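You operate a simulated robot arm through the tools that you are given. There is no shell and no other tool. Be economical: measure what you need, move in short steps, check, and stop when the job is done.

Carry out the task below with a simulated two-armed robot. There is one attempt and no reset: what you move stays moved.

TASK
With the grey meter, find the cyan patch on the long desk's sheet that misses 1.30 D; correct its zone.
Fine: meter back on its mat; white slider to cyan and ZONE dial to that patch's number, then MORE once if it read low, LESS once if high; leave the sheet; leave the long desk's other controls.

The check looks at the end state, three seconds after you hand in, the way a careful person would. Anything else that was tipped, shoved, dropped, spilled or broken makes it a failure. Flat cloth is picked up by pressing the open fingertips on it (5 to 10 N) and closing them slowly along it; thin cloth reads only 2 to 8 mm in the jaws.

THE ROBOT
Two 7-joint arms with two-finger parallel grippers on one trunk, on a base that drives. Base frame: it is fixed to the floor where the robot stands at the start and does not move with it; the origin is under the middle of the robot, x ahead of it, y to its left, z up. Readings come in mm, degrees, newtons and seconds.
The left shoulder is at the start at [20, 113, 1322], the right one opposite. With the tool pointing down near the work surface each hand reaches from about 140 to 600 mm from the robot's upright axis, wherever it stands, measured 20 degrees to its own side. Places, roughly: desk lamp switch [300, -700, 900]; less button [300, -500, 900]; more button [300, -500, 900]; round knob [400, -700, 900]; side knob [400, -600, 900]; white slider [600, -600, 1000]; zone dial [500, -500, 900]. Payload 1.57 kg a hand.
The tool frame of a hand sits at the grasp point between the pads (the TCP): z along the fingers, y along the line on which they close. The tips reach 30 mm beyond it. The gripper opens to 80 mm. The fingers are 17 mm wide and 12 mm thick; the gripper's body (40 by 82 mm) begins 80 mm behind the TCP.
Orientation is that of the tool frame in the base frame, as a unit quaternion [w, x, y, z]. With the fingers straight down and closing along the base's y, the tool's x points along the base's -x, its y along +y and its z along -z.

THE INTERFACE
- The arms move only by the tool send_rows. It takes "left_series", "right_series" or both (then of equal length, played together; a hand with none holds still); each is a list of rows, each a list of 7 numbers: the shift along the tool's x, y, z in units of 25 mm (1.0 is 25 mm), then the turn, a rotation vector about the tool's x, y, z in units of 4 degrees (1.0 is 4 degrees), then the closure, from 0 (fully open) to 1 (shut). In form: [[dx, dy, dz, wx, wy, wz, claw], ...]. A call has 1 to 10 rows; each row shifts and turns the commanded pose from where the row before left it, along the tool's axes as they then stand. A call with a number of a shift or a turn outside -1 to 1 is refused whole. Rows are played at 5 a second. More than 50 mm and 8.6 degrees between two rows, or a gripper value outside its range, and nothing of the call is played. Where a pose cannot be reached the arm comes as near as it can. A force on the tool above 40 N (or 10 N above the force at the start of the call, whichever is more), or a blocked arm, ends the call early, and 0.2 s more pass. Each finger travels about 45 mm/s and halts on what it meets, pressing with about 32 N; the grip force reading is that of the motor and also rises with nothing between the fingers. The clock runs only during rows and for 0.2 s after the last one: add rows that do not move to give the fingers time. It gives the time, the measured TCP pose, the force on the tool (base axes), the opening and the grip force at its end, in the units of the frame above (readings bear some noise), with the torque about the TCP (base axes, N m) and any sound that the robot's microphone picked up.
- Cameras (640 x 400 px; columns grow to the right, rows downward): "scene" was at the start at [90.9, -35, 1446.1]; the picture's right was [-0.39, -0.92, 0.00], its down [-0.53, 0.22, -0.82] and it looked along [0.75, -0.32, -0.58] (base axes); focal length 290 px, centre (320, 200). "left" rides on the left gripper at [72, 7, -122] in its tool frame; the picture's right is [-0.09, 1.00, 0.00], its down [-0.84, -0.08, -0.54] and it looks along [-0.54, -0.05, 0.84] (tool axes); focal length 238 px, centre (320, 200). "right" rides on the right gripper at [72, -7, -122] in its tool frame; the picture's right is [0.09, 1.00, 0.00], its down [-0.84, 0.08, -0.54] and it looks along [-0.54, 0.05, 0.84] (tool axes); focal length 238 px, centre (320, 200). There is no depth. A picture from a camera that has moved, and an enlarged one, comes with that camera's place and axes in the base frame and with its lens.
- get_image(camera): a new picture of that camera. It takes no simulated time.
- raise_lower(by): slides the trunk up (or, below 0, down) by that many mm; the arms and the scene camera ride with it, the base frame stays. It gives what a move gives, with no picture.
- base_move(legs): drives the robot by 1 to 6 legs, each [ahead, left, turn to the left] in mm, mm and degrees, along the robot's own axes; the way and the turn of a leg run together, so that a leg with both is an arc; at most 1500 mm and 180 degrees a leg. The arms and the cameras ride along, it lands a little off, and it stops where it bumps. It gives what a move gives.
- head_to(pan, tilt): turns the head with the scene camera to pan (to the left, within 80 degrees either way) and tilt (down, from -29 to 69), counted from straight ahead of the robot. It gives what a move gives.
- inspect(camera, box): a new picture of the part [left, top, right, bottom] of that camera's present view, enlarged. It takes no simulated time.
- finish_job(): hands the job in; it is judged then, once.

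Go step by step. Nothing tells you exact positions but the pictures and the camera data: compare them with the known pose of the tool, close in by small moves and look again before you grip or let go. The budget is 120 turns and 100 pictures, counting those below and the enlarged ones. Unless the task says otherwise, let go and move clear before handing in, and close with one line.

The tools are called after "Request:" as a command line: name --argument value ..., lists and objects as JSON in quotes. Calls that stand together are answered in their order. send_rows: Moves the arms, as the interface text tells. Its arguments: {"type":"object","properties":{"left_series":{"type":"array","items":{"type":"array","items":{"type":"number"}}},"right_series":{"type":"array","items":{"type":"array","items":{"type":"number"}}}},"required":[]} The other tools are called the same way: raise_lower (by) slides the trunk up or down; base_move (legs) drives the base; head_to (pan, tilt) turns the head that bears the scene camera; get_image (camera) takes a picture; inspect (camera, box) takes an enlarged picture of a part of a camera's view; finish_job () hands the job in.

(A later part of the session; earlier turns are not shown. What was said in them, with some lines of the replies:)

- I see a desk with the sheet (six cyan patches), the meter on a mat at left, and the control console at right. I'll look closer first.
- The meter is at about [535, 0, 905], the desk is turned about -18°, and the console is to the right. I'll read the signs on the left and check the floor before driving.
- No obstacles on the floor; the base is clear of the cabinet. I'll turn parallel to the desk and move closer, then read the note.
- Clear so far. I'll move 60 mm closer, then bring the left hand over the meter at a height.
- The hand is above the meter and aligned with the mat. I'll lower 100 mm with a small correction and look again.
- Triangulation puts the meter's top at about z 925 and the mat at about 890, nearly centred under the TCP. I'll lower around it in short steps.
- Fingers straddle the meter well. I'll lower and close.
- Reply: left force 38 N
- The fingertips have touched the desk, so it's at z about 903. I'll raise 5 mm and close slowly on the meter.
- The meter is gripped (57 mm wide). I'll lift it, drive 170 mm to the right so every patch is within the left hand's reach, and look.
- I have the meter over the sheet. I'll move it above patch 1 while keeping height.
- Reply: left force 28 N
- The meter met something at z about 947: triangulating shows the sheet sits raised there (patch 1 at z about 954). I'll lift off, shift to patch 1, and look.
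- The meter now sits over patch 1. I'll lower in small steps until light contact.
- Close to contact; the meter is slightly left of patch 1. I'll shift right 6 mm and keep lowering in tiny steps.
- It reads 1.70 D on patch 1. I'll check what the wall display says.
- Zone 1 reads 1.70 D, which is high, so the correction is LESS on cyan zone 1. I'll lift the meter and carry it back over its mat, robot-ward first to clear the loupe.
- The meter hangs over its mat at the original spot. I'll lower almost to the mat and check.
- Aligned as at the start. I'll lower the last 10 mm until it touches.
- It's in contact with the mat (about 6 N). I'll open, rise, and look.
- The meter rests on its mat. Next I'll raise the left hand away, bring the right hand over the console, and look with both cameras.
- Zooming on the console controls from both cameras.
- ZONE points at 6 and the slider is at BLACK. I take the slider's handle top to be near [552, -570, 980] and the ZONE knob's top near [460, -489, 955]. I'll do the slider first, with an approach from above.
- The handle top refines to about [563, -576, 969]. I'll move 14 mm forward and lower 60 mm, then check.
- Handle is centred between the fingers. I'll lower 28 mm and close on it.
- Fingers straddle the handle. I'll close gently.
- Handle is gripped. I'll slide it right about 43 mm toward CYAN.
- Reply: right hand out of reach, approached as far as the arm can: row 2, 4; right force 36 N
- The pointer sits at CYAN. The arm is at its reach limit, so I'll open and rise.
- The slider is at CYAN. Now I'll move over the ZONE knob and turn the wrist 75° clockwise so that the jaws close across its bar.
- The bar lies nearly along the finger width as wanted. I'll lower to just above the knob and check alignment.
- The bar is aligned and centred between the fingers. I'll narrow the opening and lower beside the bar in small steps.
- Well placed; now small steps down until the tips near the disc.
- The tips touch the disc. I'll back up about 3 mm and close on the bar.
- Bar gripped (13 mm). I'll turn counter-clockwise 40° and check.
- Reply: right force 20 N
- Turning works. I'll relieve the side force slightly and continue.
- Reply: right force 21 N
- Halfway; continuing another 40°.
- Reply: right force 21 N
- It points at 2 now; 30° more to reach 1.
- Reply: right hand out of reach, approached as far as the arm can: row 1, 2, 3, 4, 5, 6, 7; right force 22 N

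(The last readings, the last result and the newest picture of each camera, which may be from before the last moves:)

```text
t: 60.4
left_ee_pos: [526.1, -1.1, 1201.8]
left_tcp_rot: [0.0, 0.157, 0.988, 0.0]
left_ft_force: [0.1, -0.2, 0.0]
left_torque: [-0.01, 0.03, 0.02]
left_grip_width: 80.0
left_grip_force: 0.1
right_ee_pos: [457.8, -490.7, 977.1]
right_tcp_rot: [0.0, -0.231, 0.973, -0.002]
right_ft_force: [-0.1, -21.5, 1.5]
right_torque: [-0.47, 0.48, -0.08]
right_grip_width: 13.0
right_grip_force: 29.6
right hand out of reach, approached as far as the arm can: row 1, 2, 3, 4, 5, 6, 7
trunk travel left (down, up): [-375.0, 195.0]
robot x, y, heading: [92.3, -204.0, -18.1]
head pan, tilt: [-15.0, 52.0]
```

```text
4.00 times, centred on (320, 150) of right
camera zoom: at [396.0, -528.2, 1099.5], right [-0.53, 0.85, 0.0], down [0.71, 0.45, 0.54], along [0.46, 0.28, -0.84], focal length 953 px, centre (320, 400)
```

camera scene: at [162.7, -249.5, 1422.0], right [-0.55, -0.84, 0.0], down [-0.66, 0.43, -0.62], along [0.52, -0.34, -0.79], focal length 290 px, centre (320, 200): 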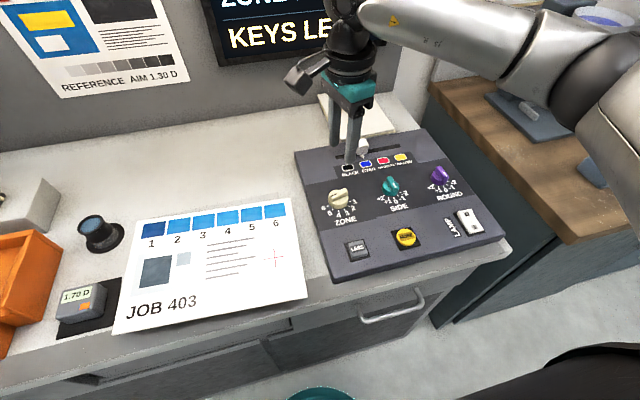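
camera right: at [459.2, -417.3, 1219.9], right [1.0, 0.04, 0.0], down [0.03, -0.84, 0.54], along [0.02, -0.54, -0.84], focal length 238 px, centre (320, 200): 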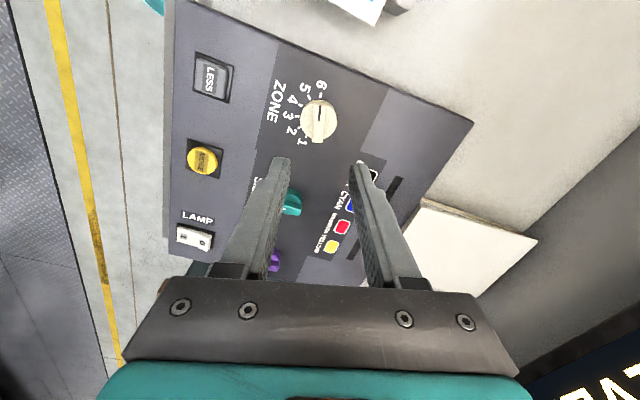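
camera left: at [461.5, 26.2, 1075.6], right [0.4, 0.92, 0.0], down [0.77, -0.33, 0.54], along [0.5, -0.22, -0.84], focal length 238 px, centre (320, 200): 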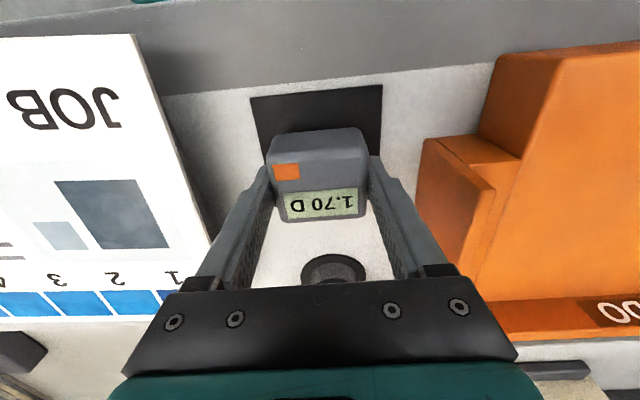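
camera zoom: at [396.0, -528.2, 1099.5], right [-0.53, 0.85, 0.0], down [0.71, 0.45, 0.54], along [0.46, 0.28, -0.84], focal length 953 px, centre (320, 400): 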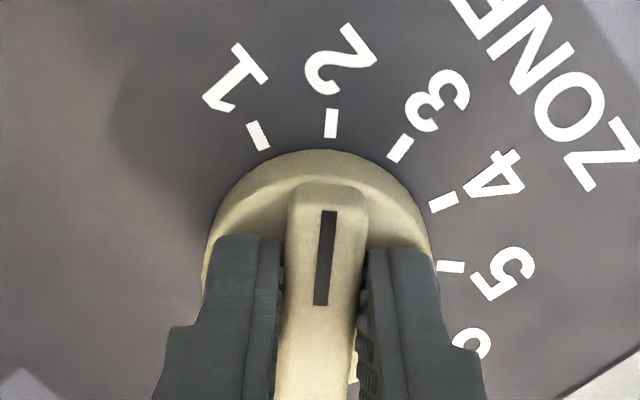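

The wrist is at its limit with the dial at 2. I'll release, rise, turn the wrist back 40° and re-grip around the knob's disc.

Request:
send_rows --right_series '[[0, 0, 0, 0, 0, 0, 0.7], [0, 0, 0, 0, 0, 0, 0.6], [0, 0, -0.5, 0, 0, 0, 0.5], [0, 0, -0.7, 0, 0, 0, 0.3], [0, 0, 0, 0, 0, 1, 0.2], [0, 0, 0, 0, 0, 1, 0.2], [0, 0, 0, 0, 0, 1, 0.2], [0, 0, 0, 0, 0, 1, 0.2], [0, 0, 0, 0, 0, 1, 0.2], [0, 0, 0, 0, 0, 1, 0.2]]'

Request:
send_rows --right_series '[[0, 0, 0, 0, 0, 1, 0.2], [0, 0, 0, 0, 0, 1, 0.2], [0, 0, 0, 0, 0, 1, 0.2], [0, 0, 0, 0, 0, 1, 0.2], [0, 0, 0, 0, 0, 0, 0.2]]'

Request:
get_image --camera "right"

```text
t: 62.6
left_ee_pos: [527.5, 1.3, 1201.0]
left_tcp_rot: [0.0, 0.157, 0.988, 0.0]
left_ft_force: [0.1, 0.9, -0.5]
left_torque: [0.0, -0.02, 0.0]
left_grip_width: 79.9
left_grip_force: 0.1
right_ee_pos: [432.3, -500.5, 1014.7]
right_tcp_rot: [0.001, -0.045, 0.999, -0.001]
right_ft_force: [-0.7, 1.1, -0.9]
right_torque: [0.04, 0.0, -0.03]
right_grip_width: 64.1
right_grip_force: 0.1
right hand out of reach, approached as far as the arm can: row 3
trunk travel left (down, up): [-375.0, 195.0]
robot x, y, heading: [93.6, -204.9, -18.2]
head pan, tilt: [-15.0, 52.0]
```

```text
t: 63.8
left_ee_pos: [528.9, -0.3, 1200.3]
left_tcp_rot: [0.0, 0.158, 0.987, 0.0]
left_ft_force: [-0.3, 0.3, 0.2]
left_torque: [0.02, -0.01, 0.03]
left_grip_width: 80.4
left_grip_force: 0.1
right_ee_pos: [433.2, -500.7, 1014.6]
right_tcp_rot: [0.001, 0.095, 0.996, 0.0]
right_ft_force: [0.1, -0.7, 0.1]
right_torque: [-0.02, 0.01, 0.03]
right_grip_width: 63.9
right_grip_force: 0.0
trunk travel left (down, up): [-375.0, 195.0]
robot x, y, heading: [88.5, -207.7, -18.1]
head pan, tilt: [-15.0, 52.0]
```

```text
34 pictures are left
camera right: at [360.7, -493.9, 1137.5], right [0.1, 1.0, 0.0], down [0.84, -0.08, 0.54], along [0.54, -0.05, -0.84], focal length 238 px, centre (320, 200)
```

right: 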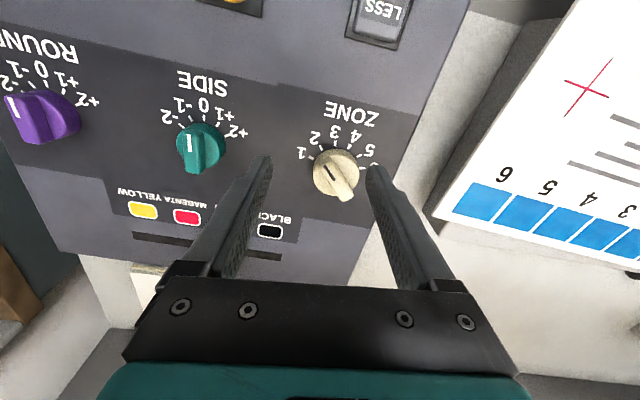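

The dial stays at 2. I'll re-centre over the knob and lower, then check.

Request:
send_rows --right_series '[[-0.44, 0.32, 0, 0, 0, 0, 0.2], [-0.43, 0.32, 0, 0, 0, 0, 0.2], [0, 0, 0.5, 0, 0, 0, 0.2], [0, 0, 0.5, 0, 0, 0, 0.2], [0, 0, 0, 0, 0, 0, 0.2]]'

Request:
inspect --camera "right" --box '[220, 90, 420, 215]'

Request:
inspect --camera "scene" --box '[280, 130, 440, 230]'

```text
t: 65.0
left_ee_pos: [527.3, 0.8, 1201.3]
left_tcp_rot: [0.0, 0.158, 0.987, 0.0]
left_ft_force: [0.8, 0.4, 0.7]
left_torque: [0.02, -0.02, 0.03]
left_grip_width: 80.2
left_grip_force: 0.2
right_ee_pos: [455.9, -488.7, 990.7]
right_tcp_rot: [0.0, 0.094, 0.996, -0.001]
right_ft_force: [-1.1, -0.8, -0.8]
right_torque: [0.02, 0.0, 0.0]
right_grip_width: 63.9
right_grip_force: 0.0
trunk travel left (down, up): [-375.0, 195.0]
robot x, y, heading: [87.9, -205.0, -18.1]
head pan, tilt: [-15.0, 52.0]
```

```text
3.20 times, centred on (320, 152) of right
camera zoom: at [384.8, -481.9, 1112.9], right [0.1, 1.0, 0.0], down [0.84, -0.08, 0.54], along [0.54, -0.05, -0.84], focal length 763 px, centre (320, 352)
```

zoom: 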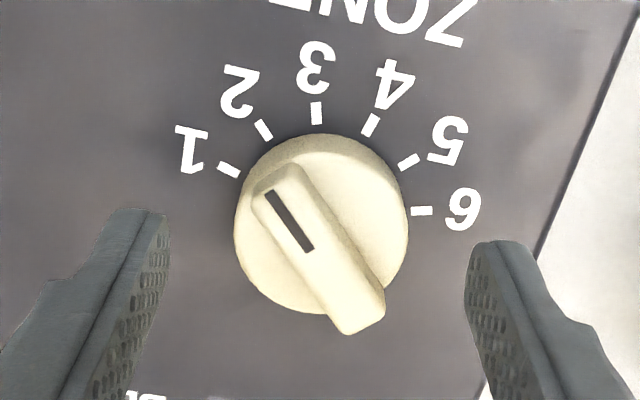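

```text
4.00 times, centred on (360, 180) of scene
camera zoom: at [162.6, -249.5, 1422.0], right [-0.55, -0.84, 0.0], down [-0.66, 0.43, -0.62], along [0.52, -0.34, -0.79], focal length 1158 px, centre (160, 280)
```

zoom: 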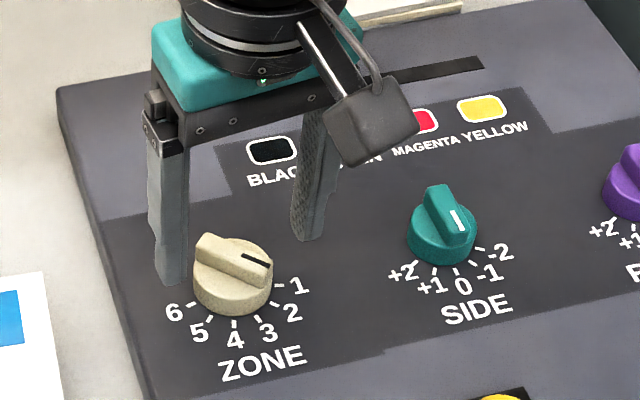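

Knob is centred between the open fingers. I'll lower around the disc and close.

Request:
send_rows --right_series '[[0, 0, 0.4, 0, 0, 0, 0.2], [0, 0, 0.4, 0, 0, 0, 0.2], [0, 0, 0.1, 0, 0, 0, 0.2], [0, 0, 0, 0, 0, 0, 0.35], [0, 0, 0, 0, 0, 0, 0.5], [0, 0, 0, 0, 0, 0, 0.55], [0, 0, 0, 0, 0, 0, 0.6], [0, 0, 0, 0, 0, 0, 0.6]]'

Request:
inspect --camera "right" --box '[220, 90, 420, 215]'

```text
t: 66.8
left_ee_pos: [528.3, 0.4, 1201.1]
left_tcp_rot: [0.0, 0.157, 0.988, -0.001]
left_ft_force: [0.4, -0.3, 0.2]
left_torque: [0.04, -0.01, -0.01]
left_grip_width: 79.8
left_grip_force: 0.2
right_ee_pos: [457.5, -489.4, 967.8]
right_tcp_rot: [0.0, 0.094, 0.996, 0.001]
right_ft_force: [1.8, 2.2, -1.8]
right_torque: [0.03, -0.18, 0.01]
right_grip_width: 40.7
right_grip_force: 42.9
trunk travel left (down, up): [-375.0, 195.0]
robot x, y, heading: [89.3, -204.0, -17.9]
head pan, tilt: [-15.0, 52.0]
```

```text
3.20 times, centred on (320, 152) of right
camera zoom: at [385.6, -481.6, 1090.3], right [0.1, 1.0, 0.0], down [0.84, -0.08, 0.54], along [0.54, -0.05, -0.84], focal length 763 px, centre (320, 352)
```

zoom: 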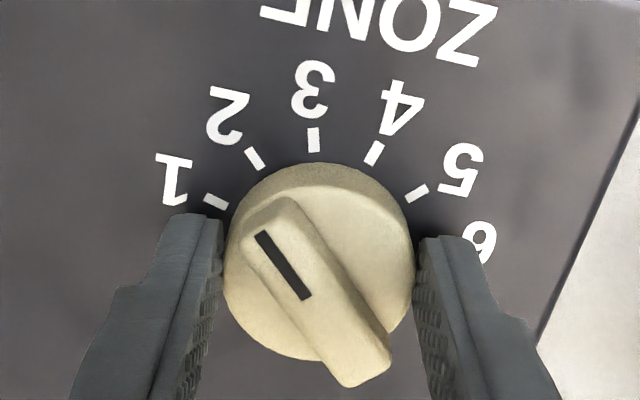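

Disc gripped (40.7 mm). Turning 30° counter-clockwise.

Request:
send_rows --right_series '[[0, 0, 0, 0, 0, -1, 0.6], [0, 0, 0, 0, 0, -1, 0.6], [0, 0, 0, 0, 0, -1, 0.6], [0, 0, 0, 0, 0, -1, 0.6], [0, 0, 0, 0, 0, -1, 0.6], [0, 0, 0, 0, 0, -1, 0.6], [0, 0, 0, 0, 0, -1, 0.6], [0, 0, 0, 0, 0, -0.5, 0.6], [0, 0, 0, 0, 0, 0, 0.6]]'

Request:
inspect --camera "right" --box '[220, 90, 420, 215]'

```text
t: 68.8
left_ee_pos: [528.1, 0.0, 1200.3]
left_tcp_rot: [0.0, 0.157, 0.988, 0.0]
left_ft_force: [-0.9, 0.0, 0.4]
left_torque: [0.0, 0.0, -0.01]
left_grip_width: 80.0
left_grip_force: 0.0
right_ee_pos: [457.4, -490.5, 968.1]
right_tcp_rot: [0.0, -0.166, 0.986, 0.0]
right_ft_force: [5.6, -1.5, -0.8]
right_torque: [-0.09, -0.48, -0.22]
right_grip_width: 40.5
right_grip_force: 44.7
trunk travel left (down, up): [-375.0, 195.0]
robot x, y, heading: [90.6, -203.2, -18.1]
head pan, tilt: [-15.0, 52.0]
```

```text
3.20 times, centred on (320, 152) of right
camera zoom: at [391.7, -519.8, 1090.3], right [-0.41, 0.91, 0.0], down [0.76, 0.35, 0.54], along [0.49, 0.22, -0.84], focal length 763 px, centre (320, 352)
```

zoom: 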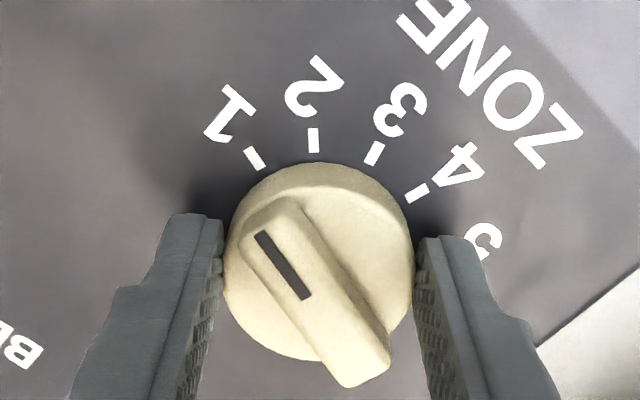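

The dial now points at 1. I'll release, rise, and verify.

Request:
send_rows --right_series '[[0, 0, 0, 0, 0, 0, 0.4], [0, 0, 0, 0, 0, 0, 0.2], [0, 0, 0, 0, 0, 0, 0.2], [0, 0, -0.6, 0, 0, 0, 0.2], [0, 0, -1, 0, 0, 0, 0.2], [0, 0, -1, 0, 0, 0, 0.2], [0, 0, -1, 0, 0, 0, 0.2], [0, 0, 0, 0, 0, 0, 0.2]]'

Request:
inspect --camera "right" --box '[200, 70, 440, 220]'

Request:
inspect --camera "scene" --box '[280, 150, 440, 280]'

```text
t: 70.6
left_ee_pos: [527.3, 0.6, 1200.4]
left_tcp_rot: [0.0, 0.157, 0.988, 0.001]
left_ft_force: [-0.1, -0.5, -0.2]
left_torque: [-0.01, -0.01, -0.02]
left_grip_width: 79.9
left_grip_force: 0.1
right_ee_pos: [457.9, -488.0, 1057.9]
right_tcp_rot: [0.002, -0.167, 0.986, -0.001]
right_ft_force: [0.8, 0.4, -0.6]
right_torque: [0.01, -0.01, 0.0]
right_grip_width: 63.8
right_grip_force: 0.0
trunk travel left (down, up): [-375.0, 195.0]
robot x, y, heading: [89.4, -201.6, -18.0]
head pan, tilt: [-15.0, 52.0]
```

```text
2.67 times, centred on (320, 145) of right
camera zoom: at [392.6, -518.2, 1180.5], right [-0.41, 0.91, 0.0], down [0.76, 0.35, 0.54], along [0.49, 0.22, -0.84], focal length 636 px, centre (320, 347)
```

zoom: 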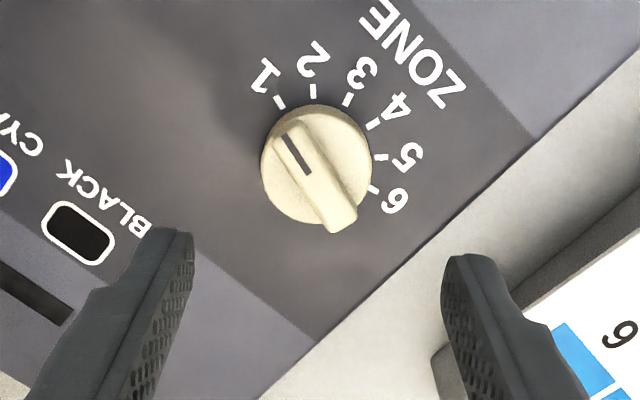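

```text
3.08 times, centred on (360, 215) of scene
camera zoom: at [162.8, -249.6, 1422.0], right [-0.55, -0.84, 0.0], down [-0.66, 0.43, -0.62], along [0.52, -0.34, -0.79], focal length 891 px, centre (197, 154)
```

zoom: 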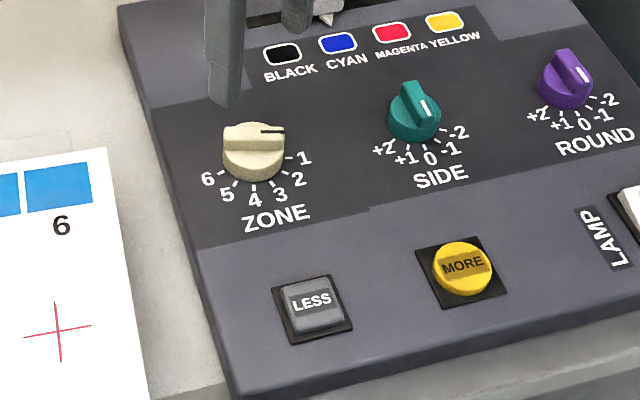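

ZONE is at 1. Next is LESS at about [346, -452, 940]: I'll turn the wrist back, close the fingers and hover over the button.

Request:
send_rows --right_series '[[0, 0, 0, 0, 0, 1, 0.5], [0, 0, 0, 0, 0, 1, 0.8], [0, 0, 0, 0, 0, 1, 1], [0, 0, 0, 0, 0, 1, 1], [0, 0, 0, 0, 0, 1, 1], [0, 0, 0, 0, 0, 1, 1], [0, 0, 0, 0, 0, 1, 1], [0, 0, 0, 0, 0, 1, 1], [0, 0, 0, 0, 0, 1, 1], [0, 0, 0, 0, 0, 0.3, 1]]'

Request:
send_rows --right_series '[[0.95, 0, 0, 0, 0, 0, 1], [0.95, 0, 0, 0, 0, 0, 1], [0.95, 0, 0, 0, 0, 0, 1], [0.95, 0, 0, 0, 0, 0, 1], [0.9, 0, 0, 0, 0, 0, 1], [0, 0, 0.8, 0, 0, 0, 1], [0, 0, 0.8, 0, 0, 0, 1], [0, 0, 0, 0, 0, 0, 1]]'

Request:
get_image --camera "right"

Request:
inspect --camera "scene" --box '[280, 150, 440, 280]'

```text
t: 72.8
left_ee_pos: [528.1, 1.0, 1199.8]
left_tcp_rot: [0.0, 0.156, 0.988, 0.0]
left_ft_force: [-0.2, 0.5, 0.6]
left_torque: [-0.03, -0.04, -0.01]
left_grip_width: 80.0
left_grip_force: 0.0
right_ee_pos: [455.9, -489.1, 1057.0]
right_tcp_rot: [0.0, 0.157, 0.988, -0.001]
right_ft_force: [0.6, 0.6, -0.3]
right_torque: [-0.02, 0.01, 0.0]
right_grip_width: 0.1
right_grip_force: 21.0
trunk travel left (down, up): [-375.0, 195.0]
robot x, y, heading: [93.8, -207.1, -17.9]
head pan, tilt: [-15.0, 52.0]
```

```text
t: 74.6
left_ee_pos: [527.2, -0.1, 1200.6]
left_tcp_rot: [0.001, 0.157, 0.988, 0.001]
left_ft_force: [0.8, 0.8, 0.0]
left_torque: [0.02, 0.0, 0.02]
left_grip_width: 79.9
left_grip_force: 0.0
right_ee_pos: [346.3, -454.7, 1015.9]
right_tcp_rot: [0.0, 0.156, 0.988, -0.001]
right_ft_force: [0.6, -0.1, 0.4]
right_torque: [0.01, -0.01, 0.01]
right_grip_width: 0.2
right_grip_force: 21.4
trunk travel left (down, up): [-375.0, 195.0]
robot x, y, heading: [92.9, -202.5, -17.9]
head pan, tilt: [-15.0, 52.0]
```

```text
27 pictures are left
camera right: at [275.5, -437.5, 1138.9], right [0.22, 0.98, 0.0], down [0.82, -0.18, 0.54], along [0.53, -0.12, -0.84], focal length 238 px, centre (320, 200)
```

right: 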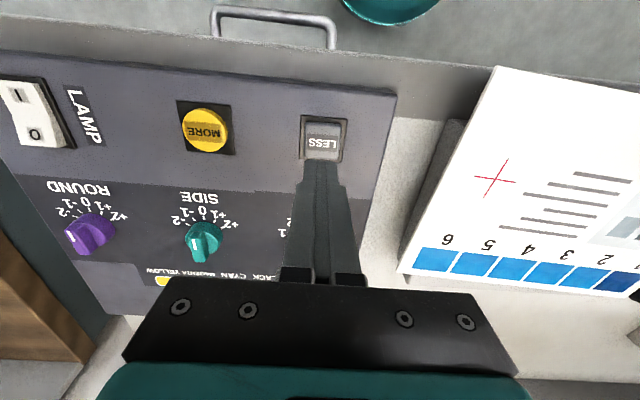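

```text
3.08 times, centred on (360, 215) of scene
camera zoom: at [162.7, -249.5, 1422.0], right [-0.55, -0.84, 0.0], down [-0.66, 0.43, -0.62], along [0.52, -0.34, -0.79], focal length 891 px, centre (197, 154)
```

zoom: 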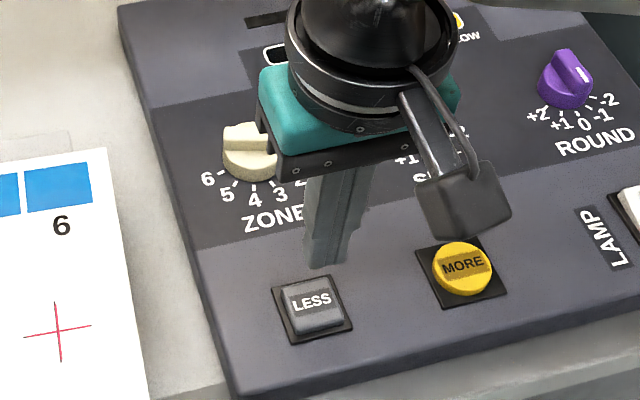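

The fingers are nearly over LESS (3.5 mm correction). I'll lower to just above it.

Request:
send_rows --right_series '[[0.14, 0.04, 0.5, 0, 0, 0, 1], [0, 0, 0.6, 0, 0, 0, 1], [0, 0, 0.3, 0, 0, 0, 1], [0, 0, 0, 0, 0, 0, 1]]'

Request:
inspect --camera "scene" --box '[280, 150, 440, 280]'

Request:
inspect --camera "right" --box '[240, 90, 400, 190]'

```text
t: 75.6
left_ee_pos: [527.6, 1.2, 1201.8]
left_tcp_rot: [0.0, 0.158, 0.988, 0.0]
left_ft_force: [0.0, 0.6, -0.5]
left_torque: [-0.01, 0.03, -0.03]
left_grip_width: 80.0
left_grip_force: 0.1
right_ee_pos: [343.0, -452.4, 982.6]
right_tcp_rot: [0.0, 0.156, 0.988, -0.001]
right_ft_force: [0.4, 0.1, -0.1]
right_torque: [0.01, 0.01, 0.04]
right_grip_width: 0.0
right_grip_force: 21.0
trunk travel left (down, up): [-375.0, 195.0]
robot x, y, heading: [88.7, -206.1, -18.1]
head pan, tilt: [-15.0, 52.0]
```

```text
3.08 times, centred on (360, 215) of scene
camera zoom: at [162.7, -249.5, 1422.0], right [-0.55, -0.84, 0.0], down [-0.66, 0.43, -0.62], along [0.52, -0.34, -0.79], focal length 891 px, centre (197, 154)
```

zoom: 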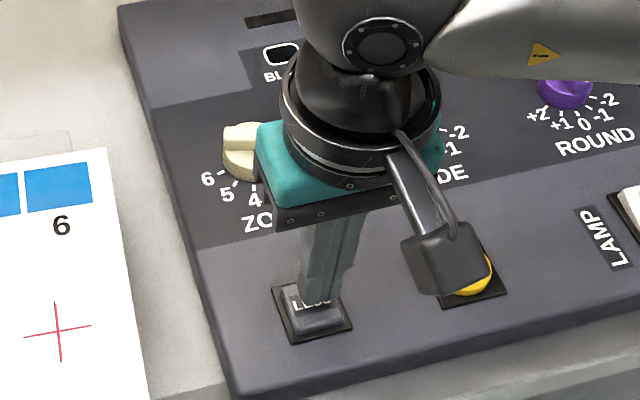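

```text
4.00 times, centred on (320, 140) of right
camera zoom: at [272.2, -435.6, 1104.4], right [0.22, 0.98, 0.0], down [0.82, -0.18, 0.54], along [0.53, -0.12, -0.84], focal length 953 px, centre (320, 440)
```

zoom: 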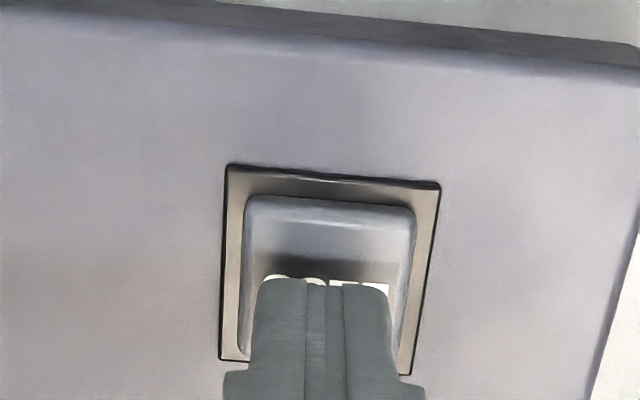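

Right above LESS. I'll press down in small steps, only once, watching force and sound.

Request:
send_rows --right_series '[[0.08, 0, 0.2, 0, 0, 0, 1], [0, 0, 0.12, 0, 0, 0, 1], [0, 0, 0.12, 0, 0, 0, 1], [0, 0, 0, 0, 0, 0, 1]]'

```text
t: 76.6
left_ee_pos: [528.8, 0.8, 1201.0]
left_tcp_rot: [-0.001, 0.157, 0.988, 0.0]
left_ft_force: [-0.1, 0.3, 0.0]
left_torque: [0.0, 0.0, 0.05]
left_grip_width: 80.0
left_grip_force: 0.0
right_ee_pos: [339.3, -452.5, 970.6]
right_tcp_rot: [0.001, 0.157, 0.988, 0.0]
right_ft_force: [-0.4, 0.0, 0.5]
right_torque: [0.0, -0.01, 0.02]
right_grip_width: 0.0
right_grip_force: 21.6
trunk travel left (down, up): [-375.0, 195.0]
robot x, y, heading: [88.7, -204.5, -17.9]
head pan, tilt: [-15.0, 52.0]
```

Request:
send_rows --right_series '[[0, 0, 0.1, 0, 0, 0, 1], [0, 0, 0.1, 0, 0, 0, 1], [0, 0, 0, 0, 0, 0, 1]]'

```text
t: 77.4
left_ee_pos: [527.6, 0.3, 1201.1]
left_tcp_rot: [0.001, 0.158, 0.987, 0.0]
left_ft_force: [0.1, 0.3, 0.2]
left_torque: [-0.03, -0.03, 0.03]
left_grip_width: 80.1
left_grip_force: 0.0
right_ee_pos: [340.2, -451.3, 965.9]
right_tcp_rot: [0.0, 0.157, 0.988, -0.001]
right_ft_force: [-1.9, -1.1, 2.1]
right_torque: [0.02, 0.01, 0.0]
right_grip_width: 0.0
right_grip_force: 21.3
trunk travel left (down, up): [-375.0, 195.0]
robot x, y, heading: [89.9, -206.2, -18.0]
head pan, tilt: [-15.0, 52.0]
heard: click
```

A click was heard. I'll retract straight up and read the display.

Request:
send_rows --right_series '[[0, 0, -0.6, 0, 0, 0, 1], [0, 0, -1, 0, 0, 0, 1], [0, 0, -1, 0, 0, 0, 1], [0, 0, -1, 0, 0, 0, 1], [0, 0, -1, 0, 0, 0, 1], [0, 0, -1, 0, 0, 0, 1], [0, 0, -1, 0, 0, 0, 1], [0, 0, 0, 0, 0, 0, 1]]'

Request:
head_to --pan -5 --tilt 35

Request:
get_image --camera "scene"

```text
t: 79.2
left_ee_pos: [528.0, 2.0, 1200.9]
left_tcp_rot: [0.0, 0.158, 0.988, 0.0]
left_ft_force: [0.1, -0.9, 0.5]
left_torque: [0.0, 0.0, -0.01]
left_grip_width: 80.2
left_grip_force: 0.0
right_ee_pos: [340.7, -449.6, 1133.3]
right_tcp_rot: [0.001, 0.157, 0.988, 0.0]
right_ft_force: [0.5, 0.1, -0.3]
right_torque: [-0.02, 0.0, -0.02]
right_grip_width: 0.0
right_grip_force: 21.0
trunk travel left (down, up): [-375.0, 195.0]
robot x, y, heading: [88.7, -206.3, -18.3]
head pan, tilt: [-15.0, 52.0]
```

```text
t: 80.0
left_ee_pos: [527.7, 0.6, 1200.9]
left_tcp_rot: [0.0, 0.158, 0.987, 0.001]
left_ft_force: [-0.9, -0.6, 0.8]
left_torque: [0.02, 0.0, -0.06]
left_grip_width: 80.1
left_grip_force: 0.0
right_ee_pos: [340.0, -450.9, 1132.7]
right_tcp_rot: [0.001, 0.156, 0.988, 0.0]
right_ft_force: [-0.7, 0.4, -0.5]
right_torque: [-0.01, -0.01, 0.02]
right_grip_width: 0.0
right_grip_force: 21.1
trunk travel left (down, up): [-375.0, 195.0]
robot x, y, heading: [86.6, -204.0, -18.1]
head pan, tilt: [-5.0, 35.0]
```

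```text
23 pictures are left
camera scene: at [180.8, -243.1, 1446.3], right [-0.39, -0.92, 0.0], down [-0.53, 0.23, -0.82], along [0.75, -0.32, -0.57], focal length 290 px, centre (320, 200)
```

scene: 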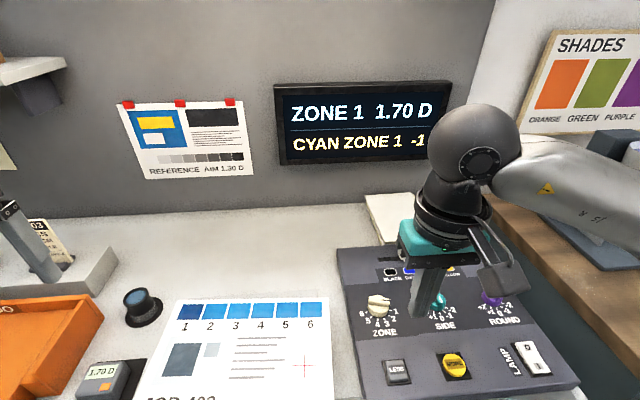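

The display reads "CYAN ZONE 1 -1". The meter is on its mat, the slider is at CYAN, the dial is at 1, and both hands are clear, so I'm handing in.

Request:
finish_job

```text
The job is handed in.
```

Patch 1 read 1.70 D against the 1.30 D aim, so I set the slider to cyan and the ZONE dial to 1, then pressed LESS once; the wall display reads "CYAN ZONE 1 -1". I stopped measuring there, so patches 2 to 6 were not read. The meter is back on its mat. While lowering it I pressed once on the sheet's back edge with about 28 N, but the sheet showed no visible shift.
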